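You operate a simulated robot arm through the tools that you are given. There is no shell and no other tool. Be economical: measure what you need, move in short steps, check, and stop when the job is done.

The job below is to be done with a simulated robot arm. You get a single attempt, and the scene is never put back.

JOB
Align leg two on the yellow ring in low gear, then lock it.
Fine: push the shaft in and wind in low gear alone; push the pin home and shut its latch.

The check looks at the end state, three seconds after you hand in, the way a careful person would. Anything else that was tipped, shoved, dropped, spilled or broken makes it a failure.

ROBOT AND FRAMES
A 6-joint arm with a two-finger parallel gripper on a trunk, on a base that drives. Base frame: it is fixed to the floor where the robot stands at the start and does not move with it; the origin is under the middle of the robot, x ahead of it, y to its left, z up. Readings come in mm, degrees, newtons and seconds.
Its first joint turns from -166.0 to 166.0 degrees. Places, roughly: leg two [1700, -400, 1000]; pin latch of leg two [1600, -300, 600]. Payload 3.91 kg.
The tool frame sits at the grasp point between the pads (the TCP): z along the fingers, y along the line on which they close. The tips reach 30 mm beyond it. Largest opening 110 mm; finger width 20, thickness 10; the body of the gripper, 48 by 112 mm, starts 55 mm behind the TCP.
Orientation is told as [roll, pitch, yaw] about the base's x, y, z axes, in that order, counted from this pose: with the fingers straight down and closing along the base's y, the tool's x points along the base's -x, its y along +y and its z along -z.

CONTROLS
- The arm moves only by the tool move_arm. Its argument "commands" is a list of rows, each a list of 2 entries, a list of its own where there are three numbers: the shift along the base's x, y, z in units of 30 mm (1.0 is 30 mm), then the turn, a rotation vector about the base's x, y, z in units of 4 degrees (1.0 is 4 degrees). In form: [[[dx, dy, dz], [rx, ry, rz]], ...]. A call has 1 to 12 rows; each row shifts and turns the commanded pose from where the row before left it. "hand" is the closure, from 0 (fully open) to 1 (shut), set as the call begins (left out, the last holds). A call with a number of a shift or a turn outside -1 to 1 is refused whole. Each row takes 0.2 s and may step no farther than 50 mm and 8.6 degrees from the row before; otherwise, or with a gripper value out of range, the whole call is refused. A pose out of reach is approached as far as the arm can. The call stops where the force on the tool passes 90 N (or 10 N more than at its start, if that is more) or the arm is blocked; 0.2 s more then pass. Each finger travels about 108 mm/s and halts on what it meets, pressing with about 31 N; the grip force reading is that of the motor and also rises with nothing between the fingers. The clock runs only during rows and for 0.2 s after the last one: add rows that do not move to give the fingers time. It gives the time, the measured TCP pose, the force on the tool (base axes), the opening and the grip force at its end, in the units of the frame above (readings bear some noise), with the torque about the TCP (base axes, N m) and any sound that the robot's microphone picked up.
- Cameras (640 x 400 px; columns grow to the right, rows downward): "scene" is now at [723.4, -191, 1072.5]; the picture's right is [0.00, -0.94, 0.35], its down [-0.88, -0.17, -0.45] and it looks along [0.48, -0.30, -0.82] (base axes); focal length 214 px, centre (320, 200). "wrist" rides on the gripper at [72, 17, -103] in the tool frame; the picture's right is [-0.23, 0.97, 0.00], its down [-0.76, -0.18, -0.62] and it looks along [-0.61, -0.14, 0.78] (tool axes); focal length 222 px, centre (320, 200). There is no depth. A picture from a camera that has moved, and an enlarged one, comes with that camera's place and axes in the base frame and with its lens. The place of the scene camera against the robot may be out by one fixed shift of up to 12 mm in any direction.
- capture(camera): a new picture of that camera. The clock stands still meanwhile.
- roll_base(legs): drives the robot by 1 to 6 legs, each [ahead, left, turn to the left] in mm, mm and degrees, along the robot's own axes; the way and the turn of a leg run together, so that a leg with both is an arc; at most 1500 mm and 180 degrees a leg. The arm and the cameras ride along, it lands a little off, and it stops where it bumps. It gives what a move gives.
- head_to(pan, tilt): turns the head with the scene camera to pan (to the left, within 80 degrees either way) and tilt (down, from -29 to 69), counted from straight ahead of the robot. It gives what a move gives.
- close_up(camera, box): a new picture of the part [left, top, right, bottom] of that camera's present view, enlarged. The clock stands still meanwhile.
- hand_in(): hands the job in; it is judged then, once.

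Go step by step. Nothing tells you exact positions but the pictures and the camera data: compare them with the known pose of the tool, close in by small moves and look again before you grip or let go. The budget is 120 turns and 82 pictures, counting those below and the enlarged ones. Unless the task says otherwise, let go and move clear before handing in, and close with one line.

The tools are called after "Request:" as name(argument=value, ...) on one line, values as JSON. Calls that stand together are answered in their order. move_arm: Moves the arm, as the interface text tells. Its arguments: {"type":"object","properties":{"commands":{"type":"array","items":{"type":"array"}},"hand":{"type":"number"}},"required":["commands"]} The other tools are called the same way: roll_base (legs) drives the base; head_to (pan, tilt) turns the head that bears the scene camera; capture (camera) takes a picture; close_up (camera, box) takes an enlarged picture of a part of a camera's view; hand_in () hands the job in.

At the start:

```text
clock: 0.0
tool_pos: [567.0, -171.7, 999.3]
ee_rot: [0.0, 0.0, 0.0]
wrist_force: [0.2, -0.4, 0.3]
wrist_torque: [0.0, -0.02, -0.02]
width: 109.9
gripper_force: 0.0
robot x, y, heading: [-5.4, -0.3, 0.0]
head pan, tilt: [-20.2, -28.6]
```

scene: 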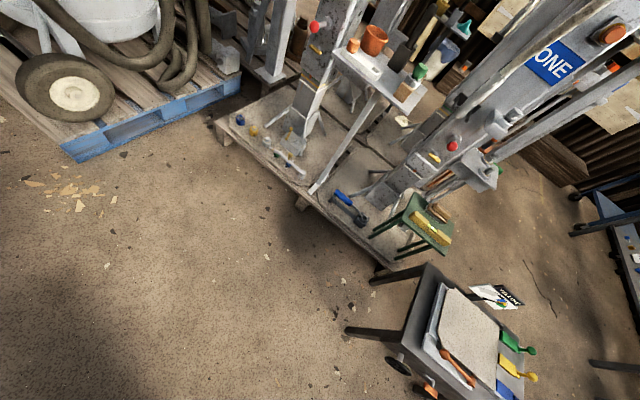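
wrist: 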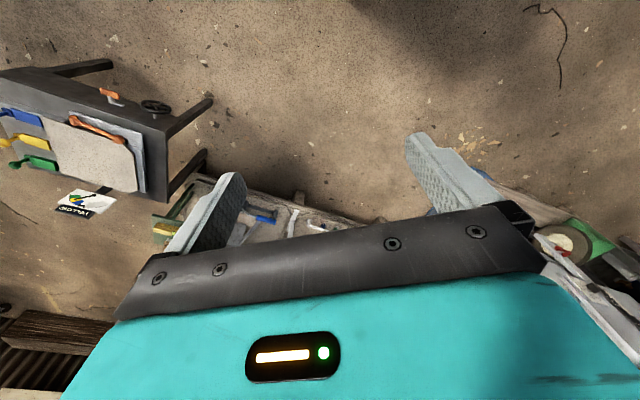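

I see a pallet carrying legs, one of them labelled ONE, and a small table with coloured levers. Leg two should be near [1700, -400], so I'll turn the head to find it.

Request:
head_to(pan=-20, tilt=0)

Request:
capture(camera="scene")

```text
clock: 0.9
tool_pos: [568.3, -172.0, 1000.0]
ee_rot: [0.1, 0.0, 0.1]
wrist_force: [0.3, 0.1, 0.7]
wrist_torque: [0.03, 0.0, 0.0]
width: 110.1
gripper_force: 0.0
robot x, y, heading: [0.8, -4.0, 0.1]
head pan, tilt: [-20.0, 0.0]
```

```text
79 pictures are left
camera scene: at [683.4, -198.6, 1050.8], right [0.0, -0.94, 0.34], down [-1.0, 0.0, 0.0], along [0.0, -0.34, -0.94], focal length 214 px, centre (320, 200)
```

scene: 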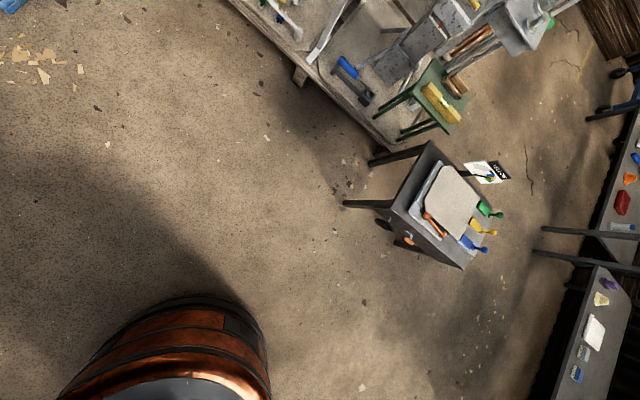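

The head looks down at zero pan, so it only sees level when panned sideways. I'll turn the base left by 54° so that the legs lie on the right side, then pan the head toward them.

Request:
roll_base(legs=[[0, 0, 54]])

Request:
head_to(pan=-75, tilt=0)

Request:
capture(camera="scene")

```text
clock: 3.7
tool_pos: [475.5, 355.3, 1000.3]
ee_rot: [0.1, 0.1, 53.7]
wrist_force: [0.1, -0.6, -0.2]
wrist_torque: [-0.01, -0.05, 0.02]
width: 110.1
gripper_force: 0.2
robot x, y, heading: [-0.3, 1.2, 54.1]
head pan, tilt: [-20.0, 0.0]
```

```text
clock: 5.0
tool_pos: [474.3, 357.2, 1000.5]
ee_rot: [-0.1, 0.0, 53.7]
wrist_force: [0.1, 0.3, 0.9]
wrist_torque: [0.0, 0.02, -0.01]
width: 110.0
gripper_force: 0.0
robot x, y, heading: [2.5, -4.5, 53.8]
head pan, tilt: [-75.0, 0.0]
```

```text
78 pictures are left
camera scene: at [615.5, 396.7, 1112.0], right [0.21, -0.15, 0.97], down [-0.59, -0.81, 0.0], along [0.78, -0.57, -0.26], focal length 214 px, centre (320, 200)
```

scene: 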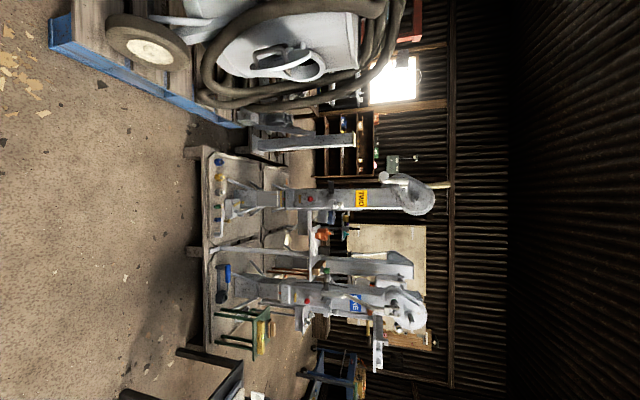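

Leg TWO is in view, and picture right is world up. I'll enlarge it.

Request:
close_up(camera="scene", box=[200, 150, 456, 310])

Request:
close_up(camera="scene", box=[200, 155, 328, 235])

Request:
close_up(camera="scene", box=[320, 155, 448, 235])

```text
2.50 times, centred on (328, 230) of scene
camera zoom: at [615.5, 396.7, 1112.0], right [0.21, -0.15, 0.97], down [-0.59, -0.81, 0.0], along [0.78, -0.57, -0.26], focal length 536 px, centre (300, 125)
```

zoom: 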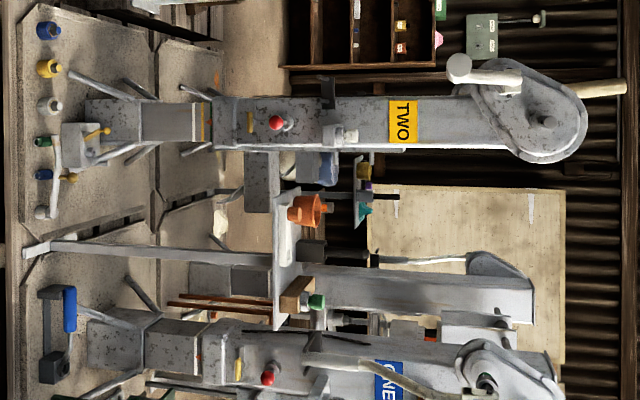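

```text
5.00 times, centred on (264, 195) of scene
camera zoom: at [615.5, 396.7, 1112.0], right [0.21, -0.15, 0.97], down [-0.59, -0.81, 0.0], along [0.78, -0.57, -0.26], focal length 1072 px, centre (600, 225)
```

zoom: 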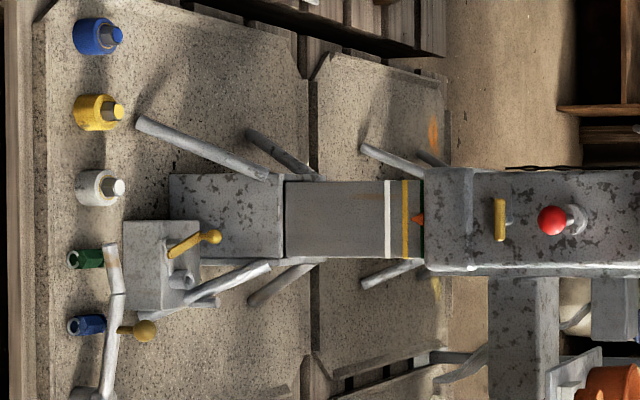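

```text
5.00 times, centred on (384, 195) of scene
camera zoom: at [615.5, 396.7, 1112.0], right [0.21, -0.15, 0.97], down [-0.59, -0.81, 0.0], along [0.78, -0.57, -0.26], focal length 1072 px, centre (0, 225)
```

zoom: 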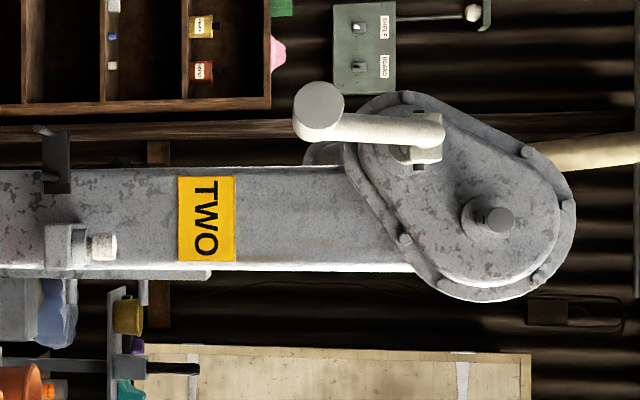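

Leg TWO stands about 1.3 m away with its crank at z about 1280. Its pin (red knob) and latch (yellow) are at z about 650–720, and the rings are below them. I'll drive sideways toward it, keeping clear of the table and pallet.

Request:
roll_base(legs=[[239, -700, 0]])

Request:
capture(camera="scene")

```text
clock: 8.9
tool_pos: [1164.6, 155.5, 1000.0]
ee_rot: [-0.1, 0.0, 54.9]
wrist_force: [0.3, -0.1, 0.3]
wrist_torque: [0.0, 0.0, -0.01]
width: 110.0
gripper_force: 0.2
robot x, y, heading: [698.5, -209.1, 54.9]
head pan, tilt: [-75.0, 0.0]
```

```text
74 pictures are left
camera scene: at [1304.8, 199.2, 1112.0], right [0.21, -0.15, 0.97], down [-0.58, -0.82, 0.0], along [0.79, -0.56, -0.26], focal length 214 px, centre (320, 200)
```

scene: 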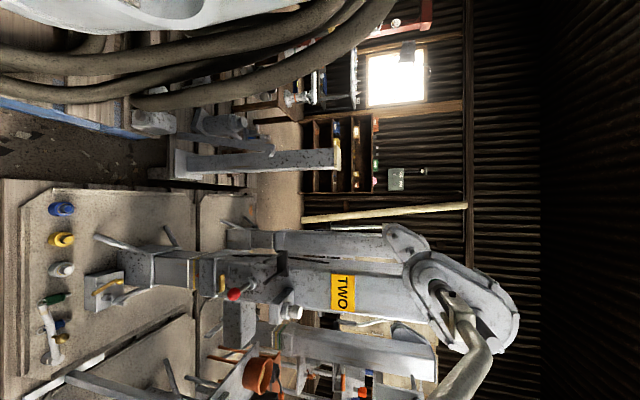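

Good parallax from here. I'll enlarge the gearbox and the pin area.

Request:
close_up(camera="scene", box=[380, 240, 540, 400])

Request:
close_up(camera="scene", box=[180, 230, 308, 330])

```text
2.50 times, centred on (460, 320) of scene
camera zoom: at [1304.8, 199.2, 1112.0], right [0.21, -0.15, 0.97], down [-0.58, -0.82, 0.0], along [0.79, -0.56, -0.26], focal length 536 px, centre (-30, -100)
```

zoom: 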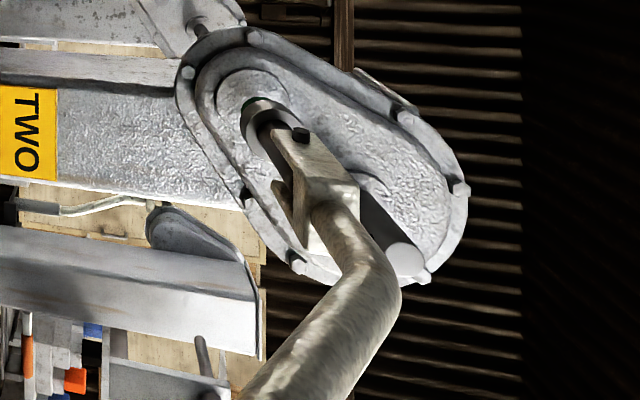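

```text
4.00 times, centred on (244, 280) of scene
camera zoom: at [1304.8, 199.2, 1112.0], right [0.21, -0.15, 0.97], down [-0.58, -0.82, 0.0], along [0.79, -0.56, -0.26], focal length 858 px, centre (624, -120)
```

zoom: 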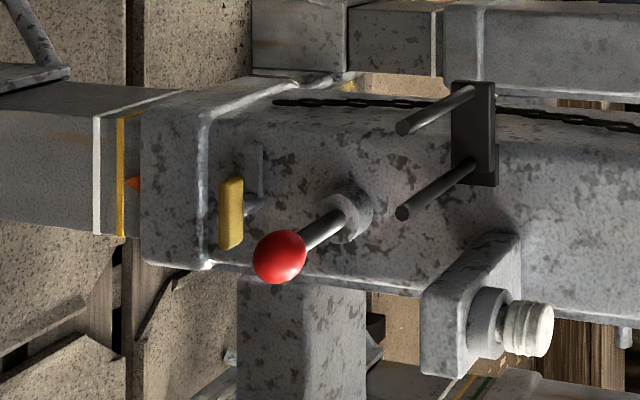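

The crank sticks out toward me, with its grip near the lower edge of the frame. I'll tilt the head to see all of it.

Request:
head_to(pan=-80, tilt=30)

Request:
capture(camera="scene")

```text
clock: 9.9
tool_pos: [1163.9, 154.7, 1000.3]
ee_rot: [0.0, 0.0, 54.8]
wrist_force: [-0.9, -0.1, 0.3]
wrist_torque: [0.03, -0.02, 0.0]
width: 110.1
gripper_force: 0.0
robot x, y, heading: [696.2, -205.8, 54.7]
head pan, tilt: [-80.0, 30.0]
```

```text
71 pictures are left
camera scene: at [1278.7, 158.6, 1119.6], right [0.14, -0.1, 0.98], down [-0.9, -0.42, 0.09], along [0.41, -0.9, -0.15], focal length 214 px, centre (320, 200)
```

scene: 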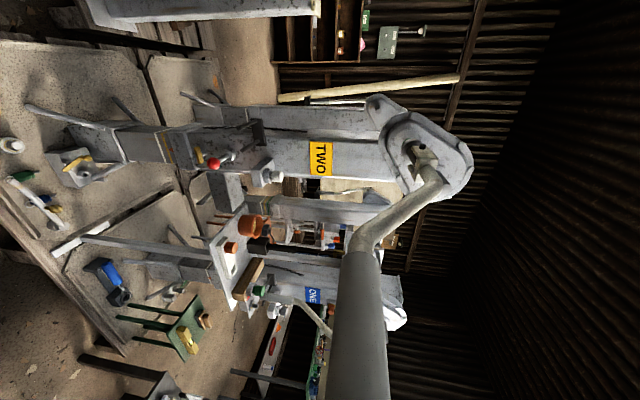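

The crank grip is a grey sleeve about 34 mm thick, parallel to the shaft axis at z≈1130 and reaching close to my camera. I'll back off sideways by 200 mm for room and look again.

Request:
roll_base(legs=[[0, 200, 0]])

Request:
capture(camera="scene")

```text
clock: 11.5
tool_pos: [994.5, 275.2, 1000.3]
ee_rot: [0.1, 0.0, 55.0]
wrist_force: [0.0, -0.1, 0.3]
wrist_torque: [-0.01, 0.02, 0.02]
width: 110.0
gripper_force: 0.0
robot x, y, heading: [527.7, -93.2, 54.9]
head pan, tilt: [-80.0, 30.0]
```

```text
70 pictures are left
camera scene: at [1109.7, 278.1, 1119.6], right [0.14, -0.1, 0.98], down [-0.9, -0.43, 0.09], along [0.41, -0.9, -0.15], focal length 214 px, centre (320, 200)
```

scene: 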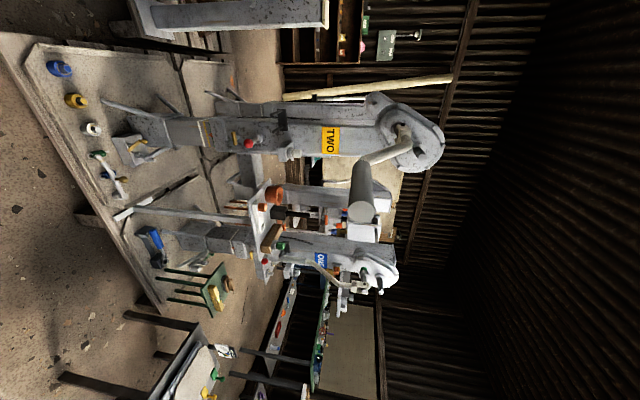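

Request:
close_up(camera="scene", box=[310, 80, 470, 240])

Request:
close_up(camera="scene", box=[180, 90, 308, 170])

```text
2.50 times, centred on (390, 160) of scene
camera zoom: at [1109.7, 278.1, 1119.6], right [0.14, -0.1, 0.98], down [-0.9, -0.43, 0.09], along [0.41, -0.9, -0.15], focal length 536 px, centre (145, 300)
```

zoom: 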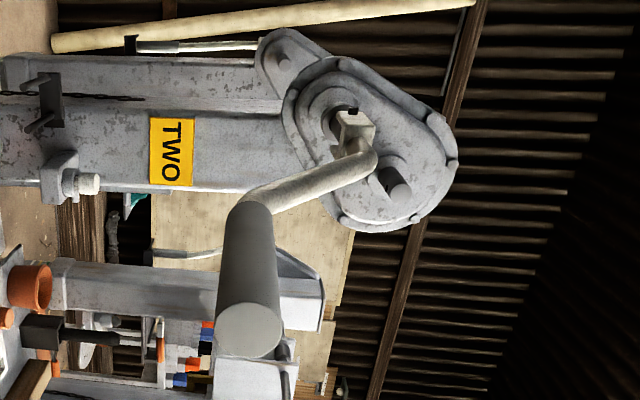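

```text
5.00 times, centred on (244, 130) of scene
camera zoom: at [1109.7, 278.1, 1119.6], right [0.14, -0.1, 0.98], down [-0.9, -0.43, 0.09], along [0.41, -0.9, -0.15], focal length 1072 px, centre (700, 550)
```

zoom: 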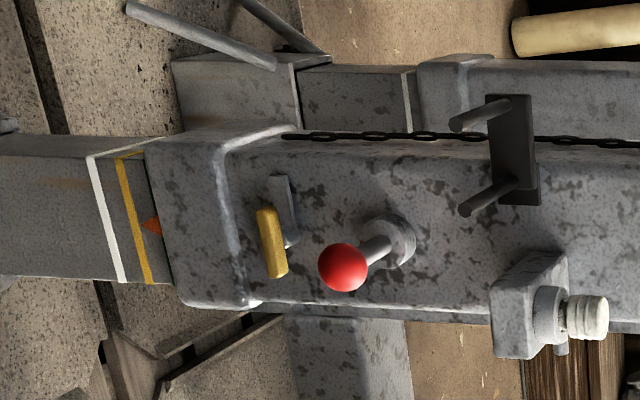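

The shaft axis sits at z≈1242 and the grip hangs straight below it, so the radius is about 112 mm. I take the grip's middle to be near [1248, 23, 1130], 140 mm long. I'll turn the tool to point along the shaft, toward the leg.

Request:
move_arm(commands=[[[-0.092, -0.131, 0.23], [-0.703, -1, 0]], [[-0.092, -0.131, 0.23], [-0.703, -1, 0]], [[-0.092, -0.131, 0.23], [-0.703, -1, 0]], [[-0.092, -0.131, 0.23], [-0.703, -1, 0]], [[-0.092, -0.131, 0.23], [-0.703, -1, 0]], [[-0.092, -0.131, 0.23], [-0.703, -1, 0]], [[-0.092, -0.131, 0.23], [-0.703, -1, 0]], [[-0.092, -0.131, 0.23], [-0.703, -1, 0]], [[-0.092, -0.131, 0.23], [-0.703, -1, 0]], [[-0.092, -0.131, 0.23], [-0.703, -1, 0]], [[-0.092, -0.131, 0.23], [-0.703, -1, 0]], [[-0.092, -0.131, 0.23], [-0.703, -1, 0]]], hand=0)

Request:
move_arm(commands=[[[0, 0, 0.23], [-0.703, -1, 0]], [[0, 0, 0.23], [-0.703, -1, 0]], [[0, 0, 0.23], [-0.703, -1, 0]], [[0, 0, 0.23], [-0.703, -1, 0]], [[0, 0, 0.23], [-0.703, -1, 0]], [[0, 0, 0.23], [-0.703, -1, 0]], [[0, 0, 0.23], [-0.282, -0.4, 0]], [[0, 0, 0], [0, 0, 0]]])

Request:
capture(camera="wrist")

Request:
capture(camera="scene")

```text
clock: 14.1
tool_pos: [962.0, 228.2, 1082.5]
ee_rot: [-58.7, 0.0, 55.0]
wrist_force: [0.1, -0.6, 0.2]
wrist_torque: [0.03, 0.0, 0.02]
width: 110.1
gripper_force: 0.1
robot x, y, heading: [528.3, -91.7, 55.0]
head pan, tilt: [-80.0, 30.0]
```

```text
clock: 15.9
tool_pos: [962.4, 229.4, 1131.6]
ee_rot: [-90.0, 0.0, 54.8]
wrist_force: [-0.1, -0.3, -0.4]
wrist_torque: [0.02, 0.0, -0.03]
width: 110.0
gripper_force: 0.0
robot x, y, heading: [531.5, -94.1, 54.8]
head pan, tilt: [-80.0, 30.0]
```

```text
67 pictures are left
camera wrist: at [836.5, 228.7, 1112.9], right [0.13, 0.19, -0.97], down [-0.07, 0.98, 0.18], along [0.99, 0.05, 0.14], focal length 222 px, centre (320, 200)
```

wrist: 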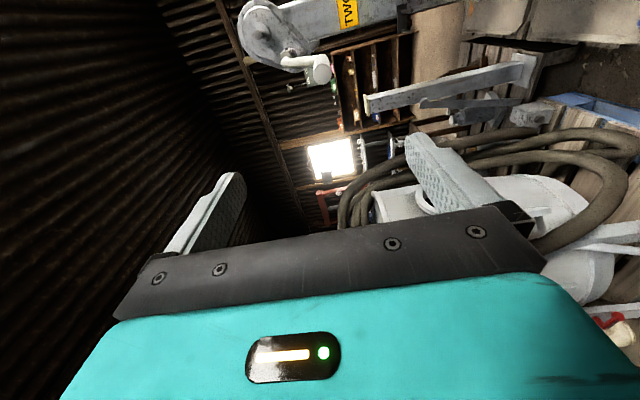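

```text
66 pictures are left
camera scene: at [909.7, 348.5, 1225.0], right [-0.81, 0.57, 0.17], down [-0.57, -0.66, -0.49], along [-0.16, -0.5, 0.85], focal length 214 px, centre (320, 200)
```

scene: 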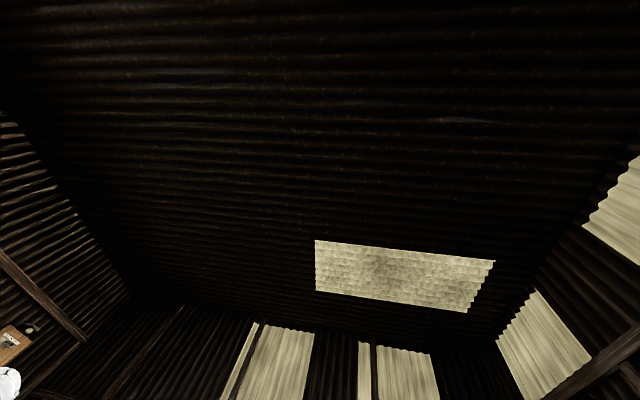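

The "scene" camera actually rides on the wrist, so it now looks up. I'll re-aim it along the tool, move toward the crank and measure again.

Request:
head_to(pan=0, tilt=15)

Request:
move_arm(commands=[[[0.818, -0.575, 0], [0, 0, 0]], [[0.818, -0.575, 0], [0, 0, 0]], [[0.818, -0.575, 0], [0, 0, 0]], [[0.818, -0.575, 0], [0, 0, 0]], [[0, 0, 0], [0, 0, 0]]])

Request:
capture(camera="wrist")

Request:
capture(camera="scene")

```text
clock: 17.4
tool_pos: [961.7, 228.5, 1129.6]
ee_rot: [-90.0, 0.0, 54.8]
wrist_force: [0.8, 0.1, -0.3]
wrist_torque: [-0.05, 0.01, 0.03]
width: 109.9
gripper_force: 0.1
robot x, y, heading: [527.1, -93.1, 55.1]
head pan, tilt: [0.0, 15.0]
```

```text
clock: 18.6
tool_pos: [1060.9, 158.2, 1129.5]
ee_rot: [-90.0, -0.1, 54.9]
wrist_force: [0.7, -0.3, 0.7]
wrist_torque: [-0.01, 0.01, -0.01]
width: 110.0
gripper_force: 0.0
robot x, y, heading: [532.1, -90.5, 55.3]
head pan, tilt: [0.0, 15.0]
```

```text
65 pictures are left
camera wrist: at [934.9, 158.7, 1112.4], right [0.13, 0.19, -0.97], down [-0.07, 0.98, 0.18], along [0.99, 0.05, 0.14], focal length 222 px, centre (320, 200)
```

wrist: 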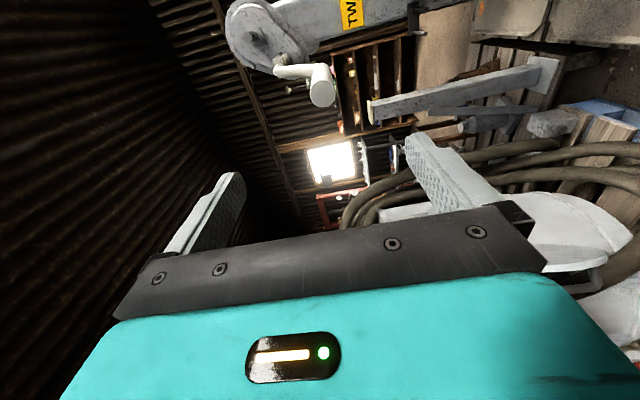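

```text
64 pictures are left
camera scene: at [1085.6, 253.6, 1135.3], right [0.0, 0.0, 1.0], down [-0.77, -0.64, 0.0], along [0.64, -0.77, 0.0], focal length 214 px, centre (320, 200)
```

scene: 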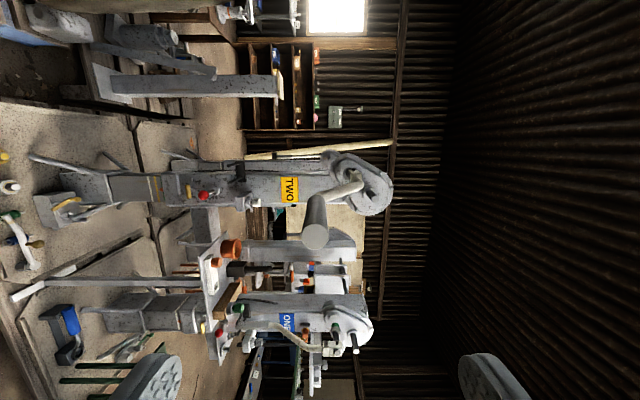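

The grip end is about 184 mm ahead of the TCP, 8 mm to the −F side and slightly lower. I'll advance 130 mm and check.

Request:
move_arm(commands=[[[0.75, -0.64, -0.06], [0, 0, 0]], [[0.75, -0.64, -0.06], [0, 0, 0]], [[0.818, -0.575, 0], [0, 0, 0]], [[0.818, -0.575, 0], [0, 0, 0]], [[0.24, -0.17, 0], [0, 0, 0]], [[0, 0, 0], [0, 0, 0]]])

Request:
capture(camera="wrist")

Request:
capture(camera="scene")

```text
clock: 20.0
tool_pos: [1161.9, 81.7, 1125.2]
ee_rot: [-90.0, -0.1, 55.0]
wrist_force: [-1.9, -0.2, -0.1]
wrist_torque: [-0.02, -0.02, -0.05]
width: 110.1
gripper_force: 0.1
robot x, y, heading: [532.9, -92.4, 54.6]
head pan, tilt: [0.0, 15.0]
```

```text
63 pictures are left
camera wrist: at [1036.8, 81.1, 1107.9], right [0.13, 0.19, -0.97], down [-0.07, 0.98, 0.18], along [0.99, 0.05, 0.14], focal length 222 px, centre (320, 200)
```

wrist: 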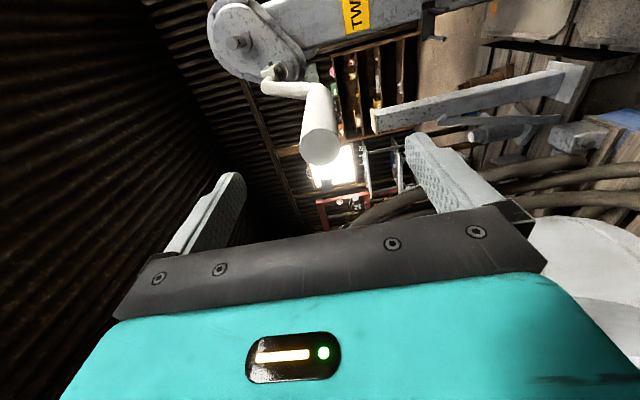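

```text
62 pictures are left
camera scene: at [1187.5, 176.1, 1130.8], right [0.0, 0.0, 1.0], down [-0.77, -0.64, 0.0], along [0.64, -0.77, 0.0], focal length 214 px, centre (320, 200)
```

scene: 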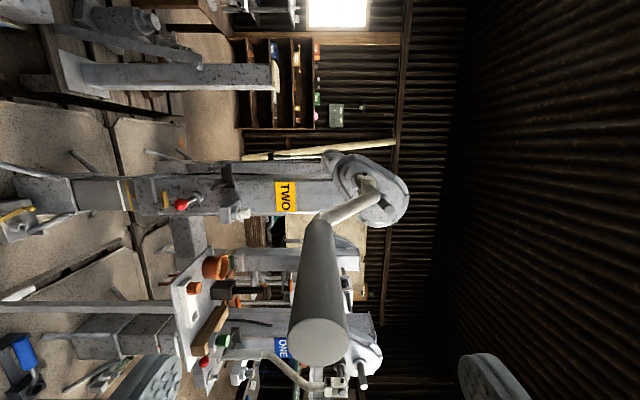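

The alignment is good, with the grip end 50 mm ahead and centred between the fingers. I'll advance 86 mm so the pads surround the sleeve, then look.

Request:
move_arm(commands=[[[0.7, -0.66, 0], [0, 0, 0]], [[0.782, -0.6, 0], [0, 0, 0]], [[0.782, -0.549, 0], [0, 0, 0]], [[0, 0, 0], [0, 0, 0]]])

Request:
capture(camera="wrist")

```text
clock: 21.0
tool_pos: [1231.1, 26.7, 1127.9]
ee_rot: [-90.0, 0.1, 54.9]
wrist_force: [-0.8, 0.7, -0.6]
wrist_torque: [-0.03, 0.0, -0.01]
width: 110.3
gripper_force: 0.1
robot x, y, heading: [528.5, -87.5, 55.1]
head pan, tilt: [0.0, 15.0]
```

```text
61 pictures are left
camera wrist: at [1105.5, 26.5, 1109.8], right [0.13, 0.19, -0.97], down [-0.07, 0.98, 0.18], along [0.99, 0.05, 0.14], focal length 222 px, centre (320, 200)
```

wrist: 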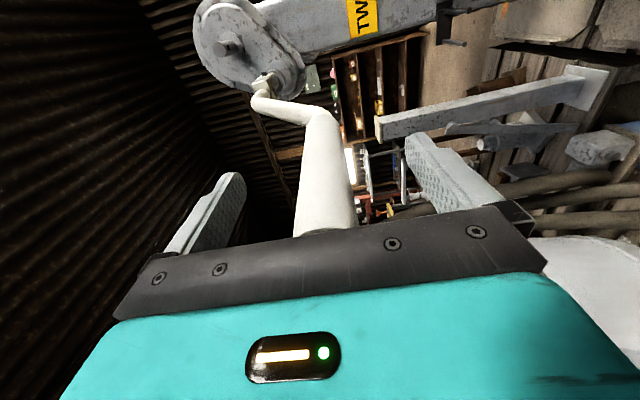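

The sleeve is between the fingers, so I'll close on it.

Request:
move_arm(commands=[[[0, 0, 0], [0, 0, 0]], [[0, 0, 0], [0, 0, 0]], [[0, 0, 0], [0, 0, 0]], [[0, 0, 0], [0, 0, 0]], [[0, 0, 0], [0, 0, 0]]], hand=1)

```text
clock: 22.2
tool_pos: [1231.3, 28.2, 1124.8]
ee_rot: [-89.8, 0.2, 54.9]
wrist_force: [-13.6, 5.1, -50.4]
wrist_torque: [-1.07, -1.52, -0.2]
width: 29.8
gripper_force: 45.1
robot x, y, heading: [528.0, -90.0, 55.1]
head pan, tilt: [0.0, 15.0]
```

Gripped at 30 mm width, but the handle pulls the tool down, so it sits a little lower. I'll ease down.

Request:
move_arm(commands=[[[0, 0, -0.08], [0, 0, 0]], [[0, 0, 0], [0, 0, 0]]])

```text
clock: 22.8
tool_pos: [1232.0, 27.8, 1123.9]
ee_rot: [-89.8, -0.1, 54.8]
wrist_force: [-0.1, 5.1, -35.9]
wrist_torque: [-0.68, -1.03, 0.55]
width: 29.8
gripper_force: 45.0
robot x, y, heading: [532.3, -88.6, 55.0]
head pan, tilt: [0.0, 15.0]
```

Request:
move_arm(commands=[[[0, 0, -0.1], [0, 0, 0]], [[0, 0, -0.1], [0, 0, 0]], [[0, 0, 0], [0, 0, 0]]])

```text
clock: 23.6
tool_pos: [1231.4, 23.3, 1120.2]
ee_rot: [-90.1, -0.1, 54.9]
wrist_force: [21.8, -11.2, 23.9]
wrist_torque: [-1.7, -2.35, 0.08]
width: 29.7
gripper_force: 44.3
robot x, y, heading: [529.9, -93.9, 54.9]
head pan, tilt: [0.0, 15.0]
```

Near neutral now. I'll push the shaft in along the crank axis in small steps and watch the force.

Request:
move_arm(commands=[[[0, 0, 0.08], [0, 0, 0]], [[0.136, -0.096, 0], [0, 0, 0]], [[0.136, -0.096, 0], [0, 0, 0]], [[0.136, -0.096, 0], [0, 0, 0]], [[0, 0, 0], [0, 0, 0]]])

```text
clock: 24.8
tool_pos: [1241.5, 18.0, 1121.9]
ee_rot: [-90.1, 0.1, 54.9]
wrist_force: [-1.3, 4.6, 14.2]
wrist_torque: [-1.17, -1.64, 0.95]
width: 29.6
gripper_force: 45.0
robot x, y, heading: [527.4, -87.9, 54.8]
head pan, tilt: [0.0, 15.0]
```

Request:
move_arm(commands=[[[0.164, -0.115, 0], [0, 0, 0]], [[0.164, -0.115, 0], [0, 0, 0]], [[0.164, -0.115, 0], [0, 0, 0]], [[0.164, -0.115, 0], [0, 0, 0]], [[0, 0, 0], [0, 0, 0]]])

Request:
capture(camera="wrist")

Request:
close_up(camera="scene", box=[260, 120, 420, 220])

```text
clock: 26.0
tool_pos: [1257.5, 10.5, 1121.5]
ee_rot: [-90.1, -0.1, 55.1]
wrist_force: [-61.1, 48.3, -4.8]
wrist_torque: [-1.97, -2.82, -0.18]
width: 30.2
gripper_force: 45.4
robot x, y, heading: [527.9, -88.1, 55.1]
head pan, tilt: [0.0, 15.0]
```

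```text
60 pictures are left
camera wrist: at [1132.1, 9.0, 1103.3], right [0.13, 0.18, -0.97], down [-0.08, 0.98, 0.18], along [0.99, 0.05, 0.14], focal length 222 px, centre (320, 200)
```

wrist: 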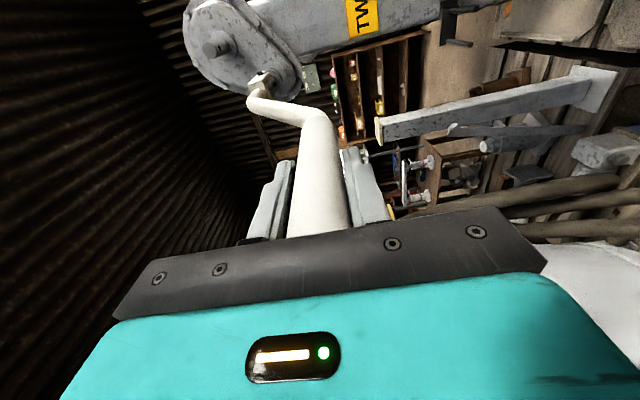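

```text
4.00 times, centred on (340, 170) of scene
camera zoom: at [1282.5, 104.6, 1126.3], right [0.0, 0.0, 1.0], down [-0.76, -0.64, 0.0], along [0.64, -0.76, 0.0], focal length 858 px, centre (240, 320)
```

zoom: 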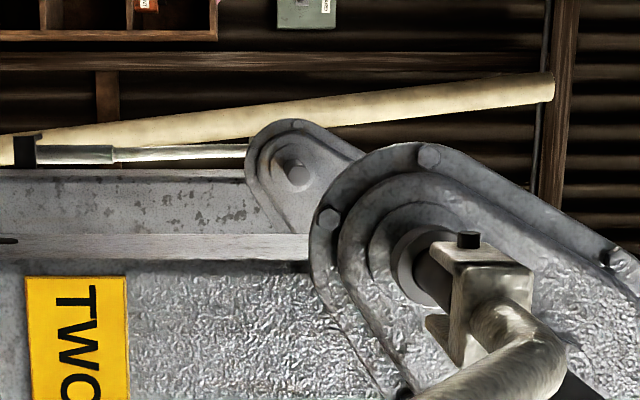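

The shaft moved in 30 mm and hit a firm stop. I'll ease the push and start the crank with a small arc to the left, which is clockwise seen from here.

Request:
move_arm(commands=[[[-0.245, 0.173, 0], [0, 0, 0]], [[0, 0, 0], [0, 0, 0]], [[0.278, 0.395, 0.03], [0, 0, 0]], [[0.278, 0.395, 0.097], [0, 0, 0]], [[0, 0, 0], [0, 0, 0]]])

```text
clock: 27.2
tool_pos: [1269.0, 31.9, 1124.7]
ee_rot: [-90.0, -0.2, 54.8]
wrist_force: [8.9, -19.8, 22.3]
wrist_torque: [-1.56, -2.2, -1.6]
width: 29.7
gripper_force: 45.3
robot x, y, heading: [526.8, -87.6, 54.6]
head pan, tilt: [0.0, 15.0]
```

The crank turns, with no twist torque, so the sleeve spins freely. I'll continue up to 90° with small corrections.

Request:
move_arm(commands=[[[0.57, 0.697, 0.43], [0, 0, 0]], [[0.5, 0.595, 0.643], [0, 0, 0]], [[0.341, 0.485, 0.773], [0, 0, 0]], [[0, 0, 0], [0, 0, 0]]])

```text
clock: 28.2
tool_pos: [1312.5, 86.3, 1180.9]
ee_rot: [-90.0, 0.0, 54.9]
wrist_force: [-13.1, -13.0, 4.5]
wrist_torque: [-1.42, -1.97, -1.17]
width: 29.8
gripper_force: 45.0
robot x, y, heading: [530.5, -87.3, 55.1]
head pan, tilt: [0.0, 15.0]
```

Request:
move_arm(commands=[[[0.115, 0.164, 0.683], [0, 0, 0]], [[0.069, 0.098, 0.923], [0, 0, 0]], [[-0.069, -0.098, 0.923], [0, 0, 0]], [[-0.205, -0.292, 0.86], [0, 0, 0]], [[0, 0, 0], [0, 0, 0]]])

```text
clock: 29.4
tool_pos: [1309.0, 81.0, 1283.3]
ee_rot: [-89.9, -0.1, 54.9]
wrist_force: [-9.7, -9.9, -13.4]
wrist_torque: [1.58, 2.11, -0.34]
width: 29.7
gripper_force: 44.9
robot x, y, heading: [526.7, -89.2, 55.0]
head pan, tilt: [0.0, 15.0]
```

A circle fit gives the shaft centre at z≈1226 and a radius of 105 mm, with light resistance. I'll continue to 270° and check the ring.

Request:
move_arm(commands=[[[-0.341, -0.485, 0.603], [0, 0, 0]], [[-0.416, -0.592, 0.557], [0, 0, 0]], [[-0.485, -0.69, 0.35], [0, 0, 0]], [[-0.521, -0.742, 0.12], [0, 0, 0]], [[-0.521, -0.742, -0.12], [0, 0, 0]], [[-0.485, -0.69, -0.35], [0, 0, 0]], [[-0.416, -0.592, -0.557], [0, 0, 0]], [[-0.32, -0.455, -0.723], [0, 0, 0]], [[-0.201, -0.286, -0.843], [0, 0, 0]], [[-0.069, -0.098, -0.907], [0, 0, 0]], [[0, 0, 0], [0, 0, 0]]])

Request:
capture(camera="scene")

```text
clock: 31.8
tool_pos: [1198.3, -76.3, 1226.8]
ee_rot: [-90.0, 0.1, 54.9]
wrist_force: [20.0, 17.5, 0.6]
wrist_torque: [-0.82, -1.19, 1.63]
width: 29.6
gripper_force: 45.3
robot x, y, heading: [528.8, -90.5, 55.1]
head pan, tilt: [0.0, 15.0]
```

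```text
58 pictures are left
camera scene: at [1222.6, 19.2, 1231.7], right [0.0, 0.0, 1.0], down [-0.77, -0.64, 0.0], along [0.64, -0.77, 0.0], focal length 214 px, centre (320, 200)
```

scene: 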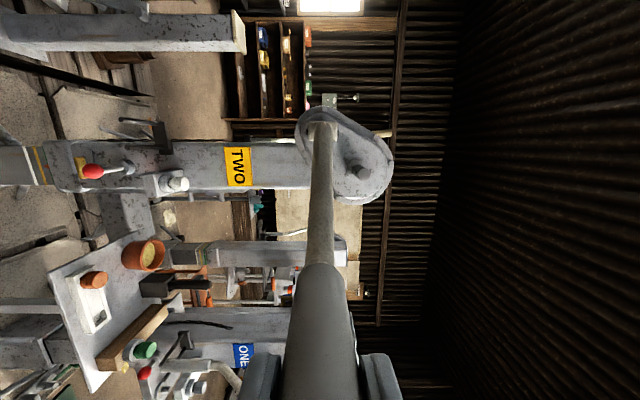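

Request:
close_up(camera="scene", box=[0, 120, 128, 200])

```text
5.00 times, centred on (64, 160) of scene
camera zoom: at [1222.6, 19.2, 1231.7], right [0.0, 0.0, 1.0], down [-0.77, -0.64, 0.0], along [0.64, -0.77, 0.0], focal length 1072 px, centre (1600, 400)
```

zoom: 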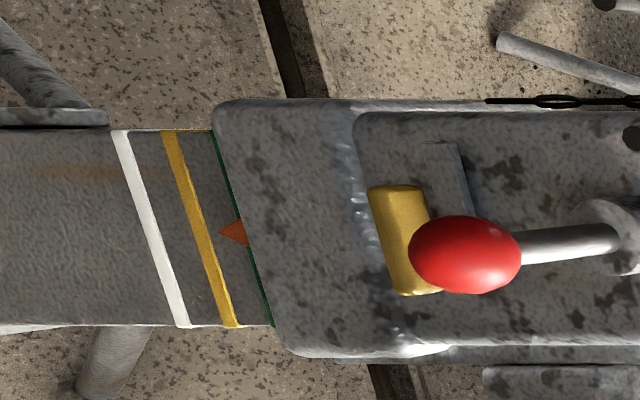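

The gap grew and a green ring emerged, so clockwise extends the leg. I'll reverse and wind counter-clockwise a full turn.

Request:
move_arm(commands=[[[0.172, 0.128, 0.907], [0, 0, 0]], [[0.201, 0.286, 0.843], [0, 0, 0]], [[0.32, 0.455, 0.723], [0, 0, 0]], [[0.416, 0.592, 0.557], [0, 0, 0]], [[0.485, 0.69, 0.35], [0, 0, 0]], [[0.521, 0.742, 0.12], [0, 0, 0]], [[0.521, 0.742, -0.12], [0, 0, 0]], [[0.485, 0.69, -0.35], [0, 0, 0]], [[0.416, 0.592, -0.557], [0, 0, 0]], [[0.32, 0.455, -0.723], [0, 0, 0]], [[0.201, 0.286, -0.843], [0, 0, 0]], [[0.069, 0.098, -0.907], [0, 0, 0]]])

Request:
move_arm(commands=[[[-0.069, -0.098, -0.907], [0, 0, 0]], [[-0.201, -0.286, -0.843], [0, 0, 0]], [[-0.32, -0.455, -0.723], [0, 0, 0]], [[-0.416, -0.592, -0.557], [0, 0, 0]], [[-0.485, -0.69, -0.35], [0, 0, 0]], [[-0.521, -0.742, -0.12], [0, 0, 0]], [[-0.521, -0.742, 0.12], [0, 0, 0]], [[-0.485, -0.69, 0.35], [0, 0, 0]], [[-0.416, -0.592, 0.557], [0, 0, 0]], [[-0.32, -0.455, 0.723], [0, 0, 0]], [[-0.201, -0.286, 0.843], [0, 0, 0]], [[-0.069, -0.098, 0.907], [0, 0, 0]]])

Request:
close_up(camera="scene", box=[0, 120, 128, 200])

```text
clock: 34.4
tool_pos: [1317.7, 92.8, 1225.4]
ee_rot: [-90.2, 0.0, 54.9]
wrist_force: [-28.4, 4.9, 0.7]
wrist_torque: [0.63, 0.92, -1.58]
width: 29.5
gripper_force: 44.7
robot x, y, heading: [531.0, -88.4, 54.9]
head pan, tilt: [0.0, 15.0]
```

```text
clock: 37.0
tool_pos: [1198.3, -76.2, 1223.9]
ee_rot: [-89.9, 0.1, 55.1]
wrist_force: [-17.5, 36.6, -7.2]
wrist_torque: [0.72, 1.04, 1.72]
width: 29.5
gripper_force: 44.9
robot x, y, heading: [529.1, -90.7, 54.8]
head pan, tilt: [0.0, 15.0]
```

```text
5.00 times, centred on (64, 160) of scene
camera zoom: at [1223.4, 19.8, 1230.2], right [0.0, 0.0, 1.0], down [-0.77, -0.64, 0.0], along [0.64, -0.77, 0.0], focal length 1072 px, centre (1600, 400)
```

zoom: 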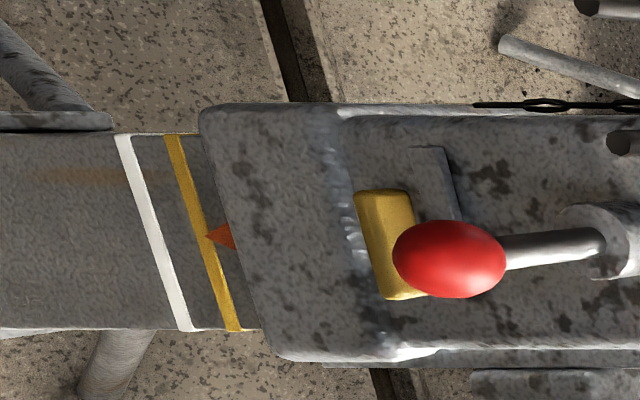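

One turn brought the pointer about onto the yellow ring from this steep view, but parallax may mislead. I'll let go, back out and lower the arm to view the ring level.

Request:
move_arm(commands=[[[0, 0, 0], [0, 0, 0]], [[0, 0, 0], [0, 0, 0]], [[0, 0, 0], [0, 0, 0]], [[-0.818, 0.575, 0], [0, 0, 0]], [[-0.818, 0.575, 0], [0, 0, 0]], [[-0.818, 0.575, 0], [0, 0, 0]], [[-0.818, 0.575, 0], [0, 0, 0]], [[-0.818, 0.575, 0], [0, 0, 0]], [[0, 0, 0], [0, 0, 0]]], hand=0)

Request:
move_arm(commands=[[[0, 0, -1], [0, 0, 0]], [[0, 0, -1], [0, 0, 0]], [[0, 0, -1], [0, 0, 0]], [[0, 0, -1], [0, 0, 0]], [[0, 0, -1], [0, 0, 0]], [[0, 0, -1], [0, 0, 0]], [[0, 0, -1], [0, 0, 0]], [[0, 0, -1], [0, 0, 0]], [[0, 0, -1], [0, 0, 0]], [[0, 0, -1], [0, 0, 0]], [[0, 0, -1], [0, 0, 0]], [[0, 0, -1], [0, 0, 0]]])

Request:
move_arm(commands=[[[0, 0, -1], [0, 0, 0]], [[0, 0, -1], [0, 0, 0]], [[0, 0, -1], [0, 0, 0]], [[0, 0, -1], [0, 0, 0]], [[0, 0, -1], [0, 0, 0]], [[0, 0, -1], [0, 0, 0]], [[0, 0, -1], [0, 0, 0]], [[0, 0, 0], [0, 0, 0]]])

Request:
capture(camera="scene")

```text
clock: 39.0
tool_pos: [1076.2, 6.9, 1222.4]
ee_rot: [-90.1, 0.0, 55.0]
wrist_force: [-0.2, 0.3, 1.2]
wrist_torque: [0.06, 0.02, -0.01]
width: 110.0
gripper_force: 0.0
robot x, y, heading: [528.0, -86.9, 55.0]
head pan, tilt: [0.0, 15.0]
```

```text
clock: 41.6
tool_pos: [1075.8, 9.0, 865.1]
ee_rot: [-90.0, -0.1, 54.9]
wrist_force: [-0.8, 0.9, 0.1]
wrist_torque: [-0.03, -0.04, 0.01]
width: 110.0
gripper_force: 0.0
robot x, y, heading: [529.2, -91.8, 55.0]
head pan, tilt: [0.0, 15.0]
```

```text
clock: 43.4
tool_pos: [1107.8, 21.2, 664.3]
ee_rot: [-90.0, 0.0, 54.8]
wrist_force: [-0.8, -0.8, 0.1]
wrist_torque: [-0.02, 0.0, 0.01]
width: 109.8
gripper_force: 0.1
out of reach, approached as far as the arm can: row 3, 4, 5, 6, 7
robot x, y, heading: [531.4, -86.3, 54.8]
head pan, tilt: [0.0, 15.0]
```

```text
55 pictures are left
camera scene: at [1132.3, 115.8, 670.5], right [0.0, 0.0, 1.0], down [-0.77, -0.64, 0.0], along [0.64, -0.77, 0.0], focal length 214 px, centre (320, 200)
```

scene: 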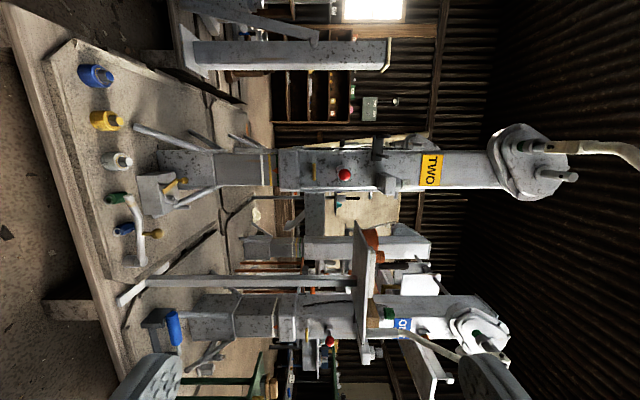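

Request:
close_up(camera="scene", box=[240, 120, 368, 200])

Request:
close_up(camera="scene", box=[254, 150, 294, 175])

```text
5.00 times, centred on (304, 160) of scene
camera zoom: at [1132.3, 115.8, 670.5], right [0.0, 0.0, 1.0], down [-0.77, -0.64, 0.0], along [0.64, -0.77, 0.0], focal length 1072 px, centre (400, 400)
```

zoom: 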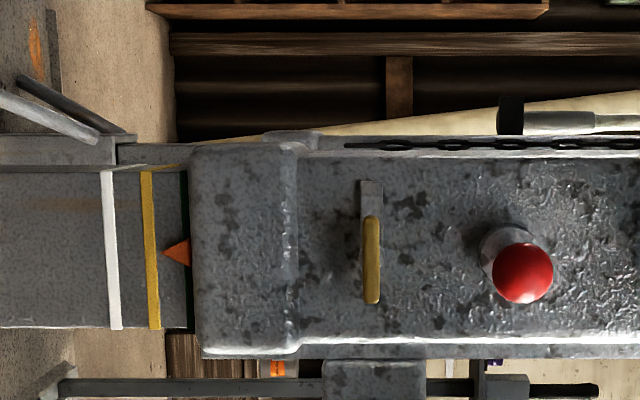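

```text
16.00 times, centred on (274, 162) of scene
camera zoom: at [1132.3, 115.8, 670.5], right [0.0, 0.0, 1.0], down [-0.77, -0.64, 0.0], along [0.64, -0.77, 0.0], focal length 3432 px, centre (1056, 800)
```

zoom: 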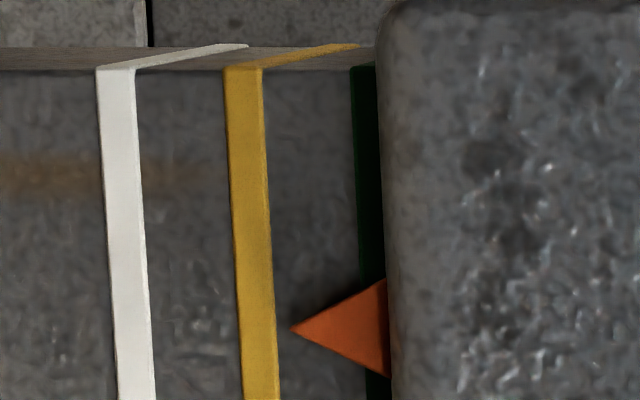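

Level on, the pointer is still about 7 to 11 mm above the yellow ring, and one turn gives about 10 mm. I'll go back up to the crank for roughly one more turn.

Request:
move_arm(commands=[[[0, 0, 1], [0, 0, 0]], [[0, 0, 1], [0, 0, 0]], [[0, 0, 1], [0, 0, 0]], [[0, 0, 1], [0, 0, 0]], [[0, 0, 1], [0, 0, 0]], [[0, 0, 1], [0, 0, 0]], [[0, 0, 1], [0, 0, 0]], [[0, 0, 1], [0, 0, 0]], [[0, 0, 1], [0, 0, 0]], [[0, 0, 1], [0, 0, 0]], [[0, 0, 1], [0, 0, 0]], [[0, 0, 1], [0, 0, 0]]])

Request:
move_arm(commands=[[[0, 0, 1], [0, 0, 0]], [[0, 0, 1], [0, 0, 0]], [[0, 0, 1], [0, 0, 0]], [[0, 0, 1], [0, 0, 0]], [[0, 0, 1], [0, 0, 0]], [[0, 0, 1], [0, 0, 0]], [[0, 0, 1], [0, 0, 0]], [[0, 0, 0], [0, 0, 0]], [[0, 0, 0], [0, 0, 0]]])

Request:
capture(camera="scene")

```text
clock: 46.0
tool_pos: [1108.8, 23.5, 1024.3]
ee_rot: [-90.0, 0.1, 54.9]
wrist_force: [0.1, -0.5, 0.1]
wrist_torque: [0.0, 0.01, -0.02]
width: 110.0
gripper_force: 0.0
robot x, y, heading: [530.4, -88.4, 55.0]
head pan, tilt: [0.0, 15.0]
```

```text
clock: 48.0
tool_pos: [1105.4, 23.8, 1233.4]
ee_rot: [-90.1, 0.0, 55.0]
wrist_force: [0.5, 0.4, 0.3]
wrist_torque: [0.0, 0.04, 0.02]
width: 110.0
gripper_force: 0.0
robot x, y, heading: [531.3, -93.1, 54.8]
head pan, tilt: [0.0, 15.0]
```

```text
52 pictures are left
camera scene: at [1130.2, 119.3, 1239.1], right [0.0, 0.0, 1.0], down [-0.77, -0.64, 0.0], along [0.64, -0.77, 0.0], focal length 214 px, centre (320, 200)
```

scene: 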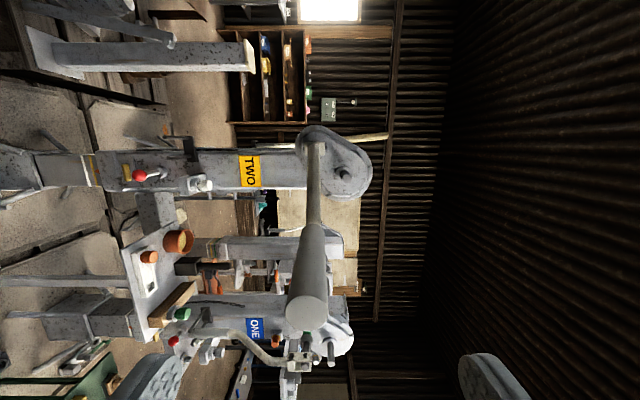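

The crank stayed where I left it. I'll return to the earlier hold pose and grip.

Request:
move_arm(commands=[[[-0.544, -0.775, -0.3], [0, 0, 0]], [[0.728, -0.512, 0], [0, 0, 0]], [[0.728, -0.512, 0], [0, 0, 0]], [[0.728, -0.512, 0], [0, 0, 0]], [[0.728, -0.512, 0], [0, 0, 0]], [[0.728, -0.512, 0], [0, 0, 0]], [[0, 0, 0], [0, 0, 0]]])

Request:
move_arm(commands=[[[0, 0, 0], [0, 0, 0]], [[0, 0, 0], [0, 0, 0]], [[0, 0, 0], [0, 0, 0]], [[0, 0, 0], [0, 0, 0]], [[0, 0, 0], [0, 0, 0]]], hand=1)

```text
clock: 49.6
tool_pos: [1199.8, -75.3, 1225.9]
ee_rot: [-90.0, 0.0, 54.9]
wrist_force: [0.7, 0.1, -0.3]
wrist_torque: [-0.02, -0.01, 0.01]
width: 109.8
gripper_force: 0.1
robot x, y, heading: [532.0, -92.7, 54.9]
head pan, tilt: [0.0, 15.0]
```

```text
clock: 50.8
tool_pos: [1200.5, -74.9, 1225.9]
ee_rot: [-90.0, -0.1, 54.9]
wrist_force: [-0.8, -0.7, -5.6]
wrist_torque: [-0.73, -0.99, -0.15]
width: 29.4
gripper_force: 45.0
robot x, y, heading: [529.8, -89.3, 55.2]
head pan, tilt: [0.0, 15.0]
```

Request:
move_arm(commands=[[[0.149, 0.041, 0.907], [0, 0, 0]], [[0.201, 0.286, 0.843], [0, 0, 0]], [[0.32, 0.455, 0.723], [0, 0, 0]], [[0.416, 0.592, 0.557], [0, 0, 0]], [[0.485, 0.69, 0.35], [0, 0, 0]], [[0.521, 0.742, 0.12], [0, 0, 0]], [[0.521, 0.742, -0.12], [0, 0, 0]], [[0.485, 0.69, -0.35], [0, 0, 0]], [[0.416, 0.592, -0.557], [0, 0, 0]], [[0.32, 0.455, -0.723], [0, 0, 0]], [[0.201, 0.286, -0.843], [0, 0, 0]], [[0.069, 0.098, -0.907], [0, 0, 0]]])

Request:
move_arm(commands=[[[-0.069, -0.098, -0.907], [0, 0, 0]], [[-0.201, -0.286, -0.843], [0, 0, 0]], [[-0.32, -0.455, -0.723], [0, 0, 0]], [[-0.416, -0.592, -0.557], [0, 0, 0]], [[-0.485, -0.69, -0.35], [0, 0, 0]], [[-0.521, -0.742, -0.12], [0, 0, 0]], [[0, 0, 0], [0, 0, 0]]])

Request:
capture(camera="scene")

```text
clock: 53.4
tool_pos: [1325.4, 93.3, 1224.3]
ee_rot: [-90.0, 0.0, 55.0]
wrist_force: [3.0, -2.8, 0.7]
wrist_torque: [0.47, 0.59, 2.18]
width: 29.3
gripper_force: 45.0
robot x, y, heading: [525.8, -86.6, 54.8]
head pan, tilt: [0.0, 15.0]
```

```text
clock: 55.0
tool_pos: [1263.0, 9.8, 1116.5]
ee_rot: [-89.7, 0.3, 55.0]
wrist_force: [-37.9, 27.6, -76.0]
wrist_torque: [-0.95, -1.24, -0.7]
width: 28.9
gripper_force: 45.9
robot x, y, heading: [529.5, -91.2, 54.8]
head pan, tilt: [0.0, 15.0]
```

```text
51 pictures are left
camera scene: at [1287.8, 105.5, 1122.2], right [0.01, 0.0, 1.0], down [-0.77, -0.64, 0.01], along [0.64, -0.77, 0.0], focal length 214 px, centre (320, 200)
```

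scene: 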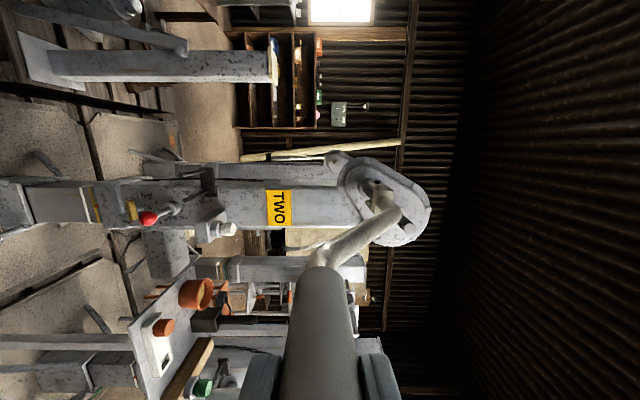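

The outer tube and gearbox come down as I wind, which explains the downward pull on the hand. I'll correct the height and ease the push, then check the ring.

Request:
move_arm(commands=[[[-0.08, 0.057, -0.13], [0, 0, 0]], [[0, 0, -0.13], [0, 0, 0]], [[0, 0, 0], [0, 0, 0]]])

Request:
close_up(camera="scene", box=[40, 160, 168, 240])

```text
clock: 55.8
tool_pos: [1260.9, 8.7, 1116.6]
ee_rot: [-90.2, -0.2, 54.8]
wrist_force: [3.2, 2.7, 5.5]
wrist_torque: [0.83, 1.13, 0.22]
width: 28.9
gripper_force: 45.0
robot x, y, heading: [534.2, -91.7, 54.6]
head pan, tilt: [0.0, 15.0]
```

```text
5.00 times, centred on (104, 200) of scene
camera zoom: at [1286.7, 103.7, 1121.9], right [0.0, 0.0, 1.0], down [-0.77, -0.64, 0.0], along [0.64, -0.77, 0.0], focal length 1072 px, centre (1400, 200)
```

zoom: 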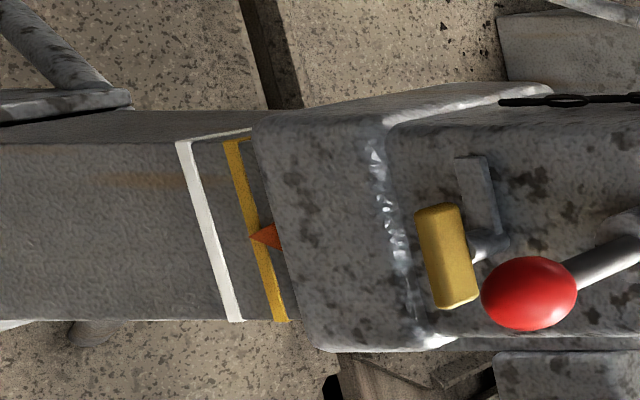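

Forces are neutral. I'll release with the crank hanging down and go for a proper level view of the ring.

Request:
move_arm(commands=[[[0, 0, 0], [0, 0, 0]], [[0, 0, 0], [0, 0, 0]], [[0, 0, 0], [0, 0, 0]], [[-0.818, 0.575, 0], [0, 0, 0]], [[-0.818, 0.575, 0], [0, 0, 0]], [[-0.818, 0.575, 0], [0, 0, 0]], [[-0.818, 0.575, 0], [0, 0, 0]], [[0, 0, -1], [0, 0, 0]], [[0, 0, -1], [0, 0, 0]], [[0, 0, -1], [0, 0, 0]], [[0, 0, -1], [0, 0, 0]], [[0, 0, 0], [0, 0, 0]]], hand=0)

Request:
move_arm(commands=[[[0.5, -0.7, -0.9], [0, 0, 0]], [[0.5, -0.7, -0.9], [0, 0, 0]], [[0.5, -0.7, -0.9], [0, 0, 0]], [[0.5, -0.7, -0.9], [0, 0, 0]], [[0.5, -0.7, -0.9], [0, 0, 0]], [[0.5, -0.7, -0.9], [0, 0, 0]], [[0.4, -0.4, -0.9], [0, 0, 0]], [[0.4, -0.4, -0.9], [0, 0, 0]], [[0, 0, 0], [0, 0, 0]]])

Request:
capture(camera="scene")

```text
clock: 58.4
tool_pos: [1166.0, 77.7, 990.6]
ee_rot: [-90.1, 0.1, 54.9]
wrist_force: [-0.4, -0.6, -0.5]
wrist_torque: [-0.02, 0.01, -0.02]
width: 109.7
gripper_force: 0.1
robot x, y, heading: [529.2, -90.0, 54.9]
head pan, tilt: [0.0, 15.0]
```

```text
clock: 60.4
tool_pos: [1277.6, -71.0, 776.2]
ee_rot: [-89.9, -0.1, 55.0]
wrist_force: [-1.0, -0.8, -0.1]
wrist_torque: [-0.03, -0.02, -0.02]
width: 110.2
gripper_force: 0.0
robot x, y, heading: [526.7, -89.0, 54.8]
head pan, tilt: [0.0, 15.0]
```

```text
49 pictures are left
camera scene: at [1302.4, 24.8, 781.9], right [0.0, 0.0, 1.0], down [-0.77, -0.64, 0.0], along [0.64, -0.77, 0.0], focal length 214 px, centre (320, 200)
```

scene: 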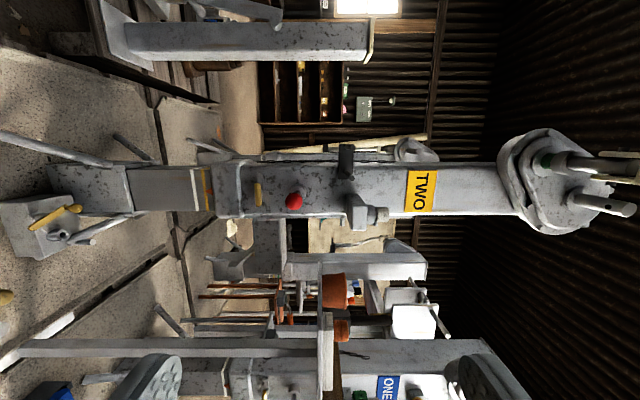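

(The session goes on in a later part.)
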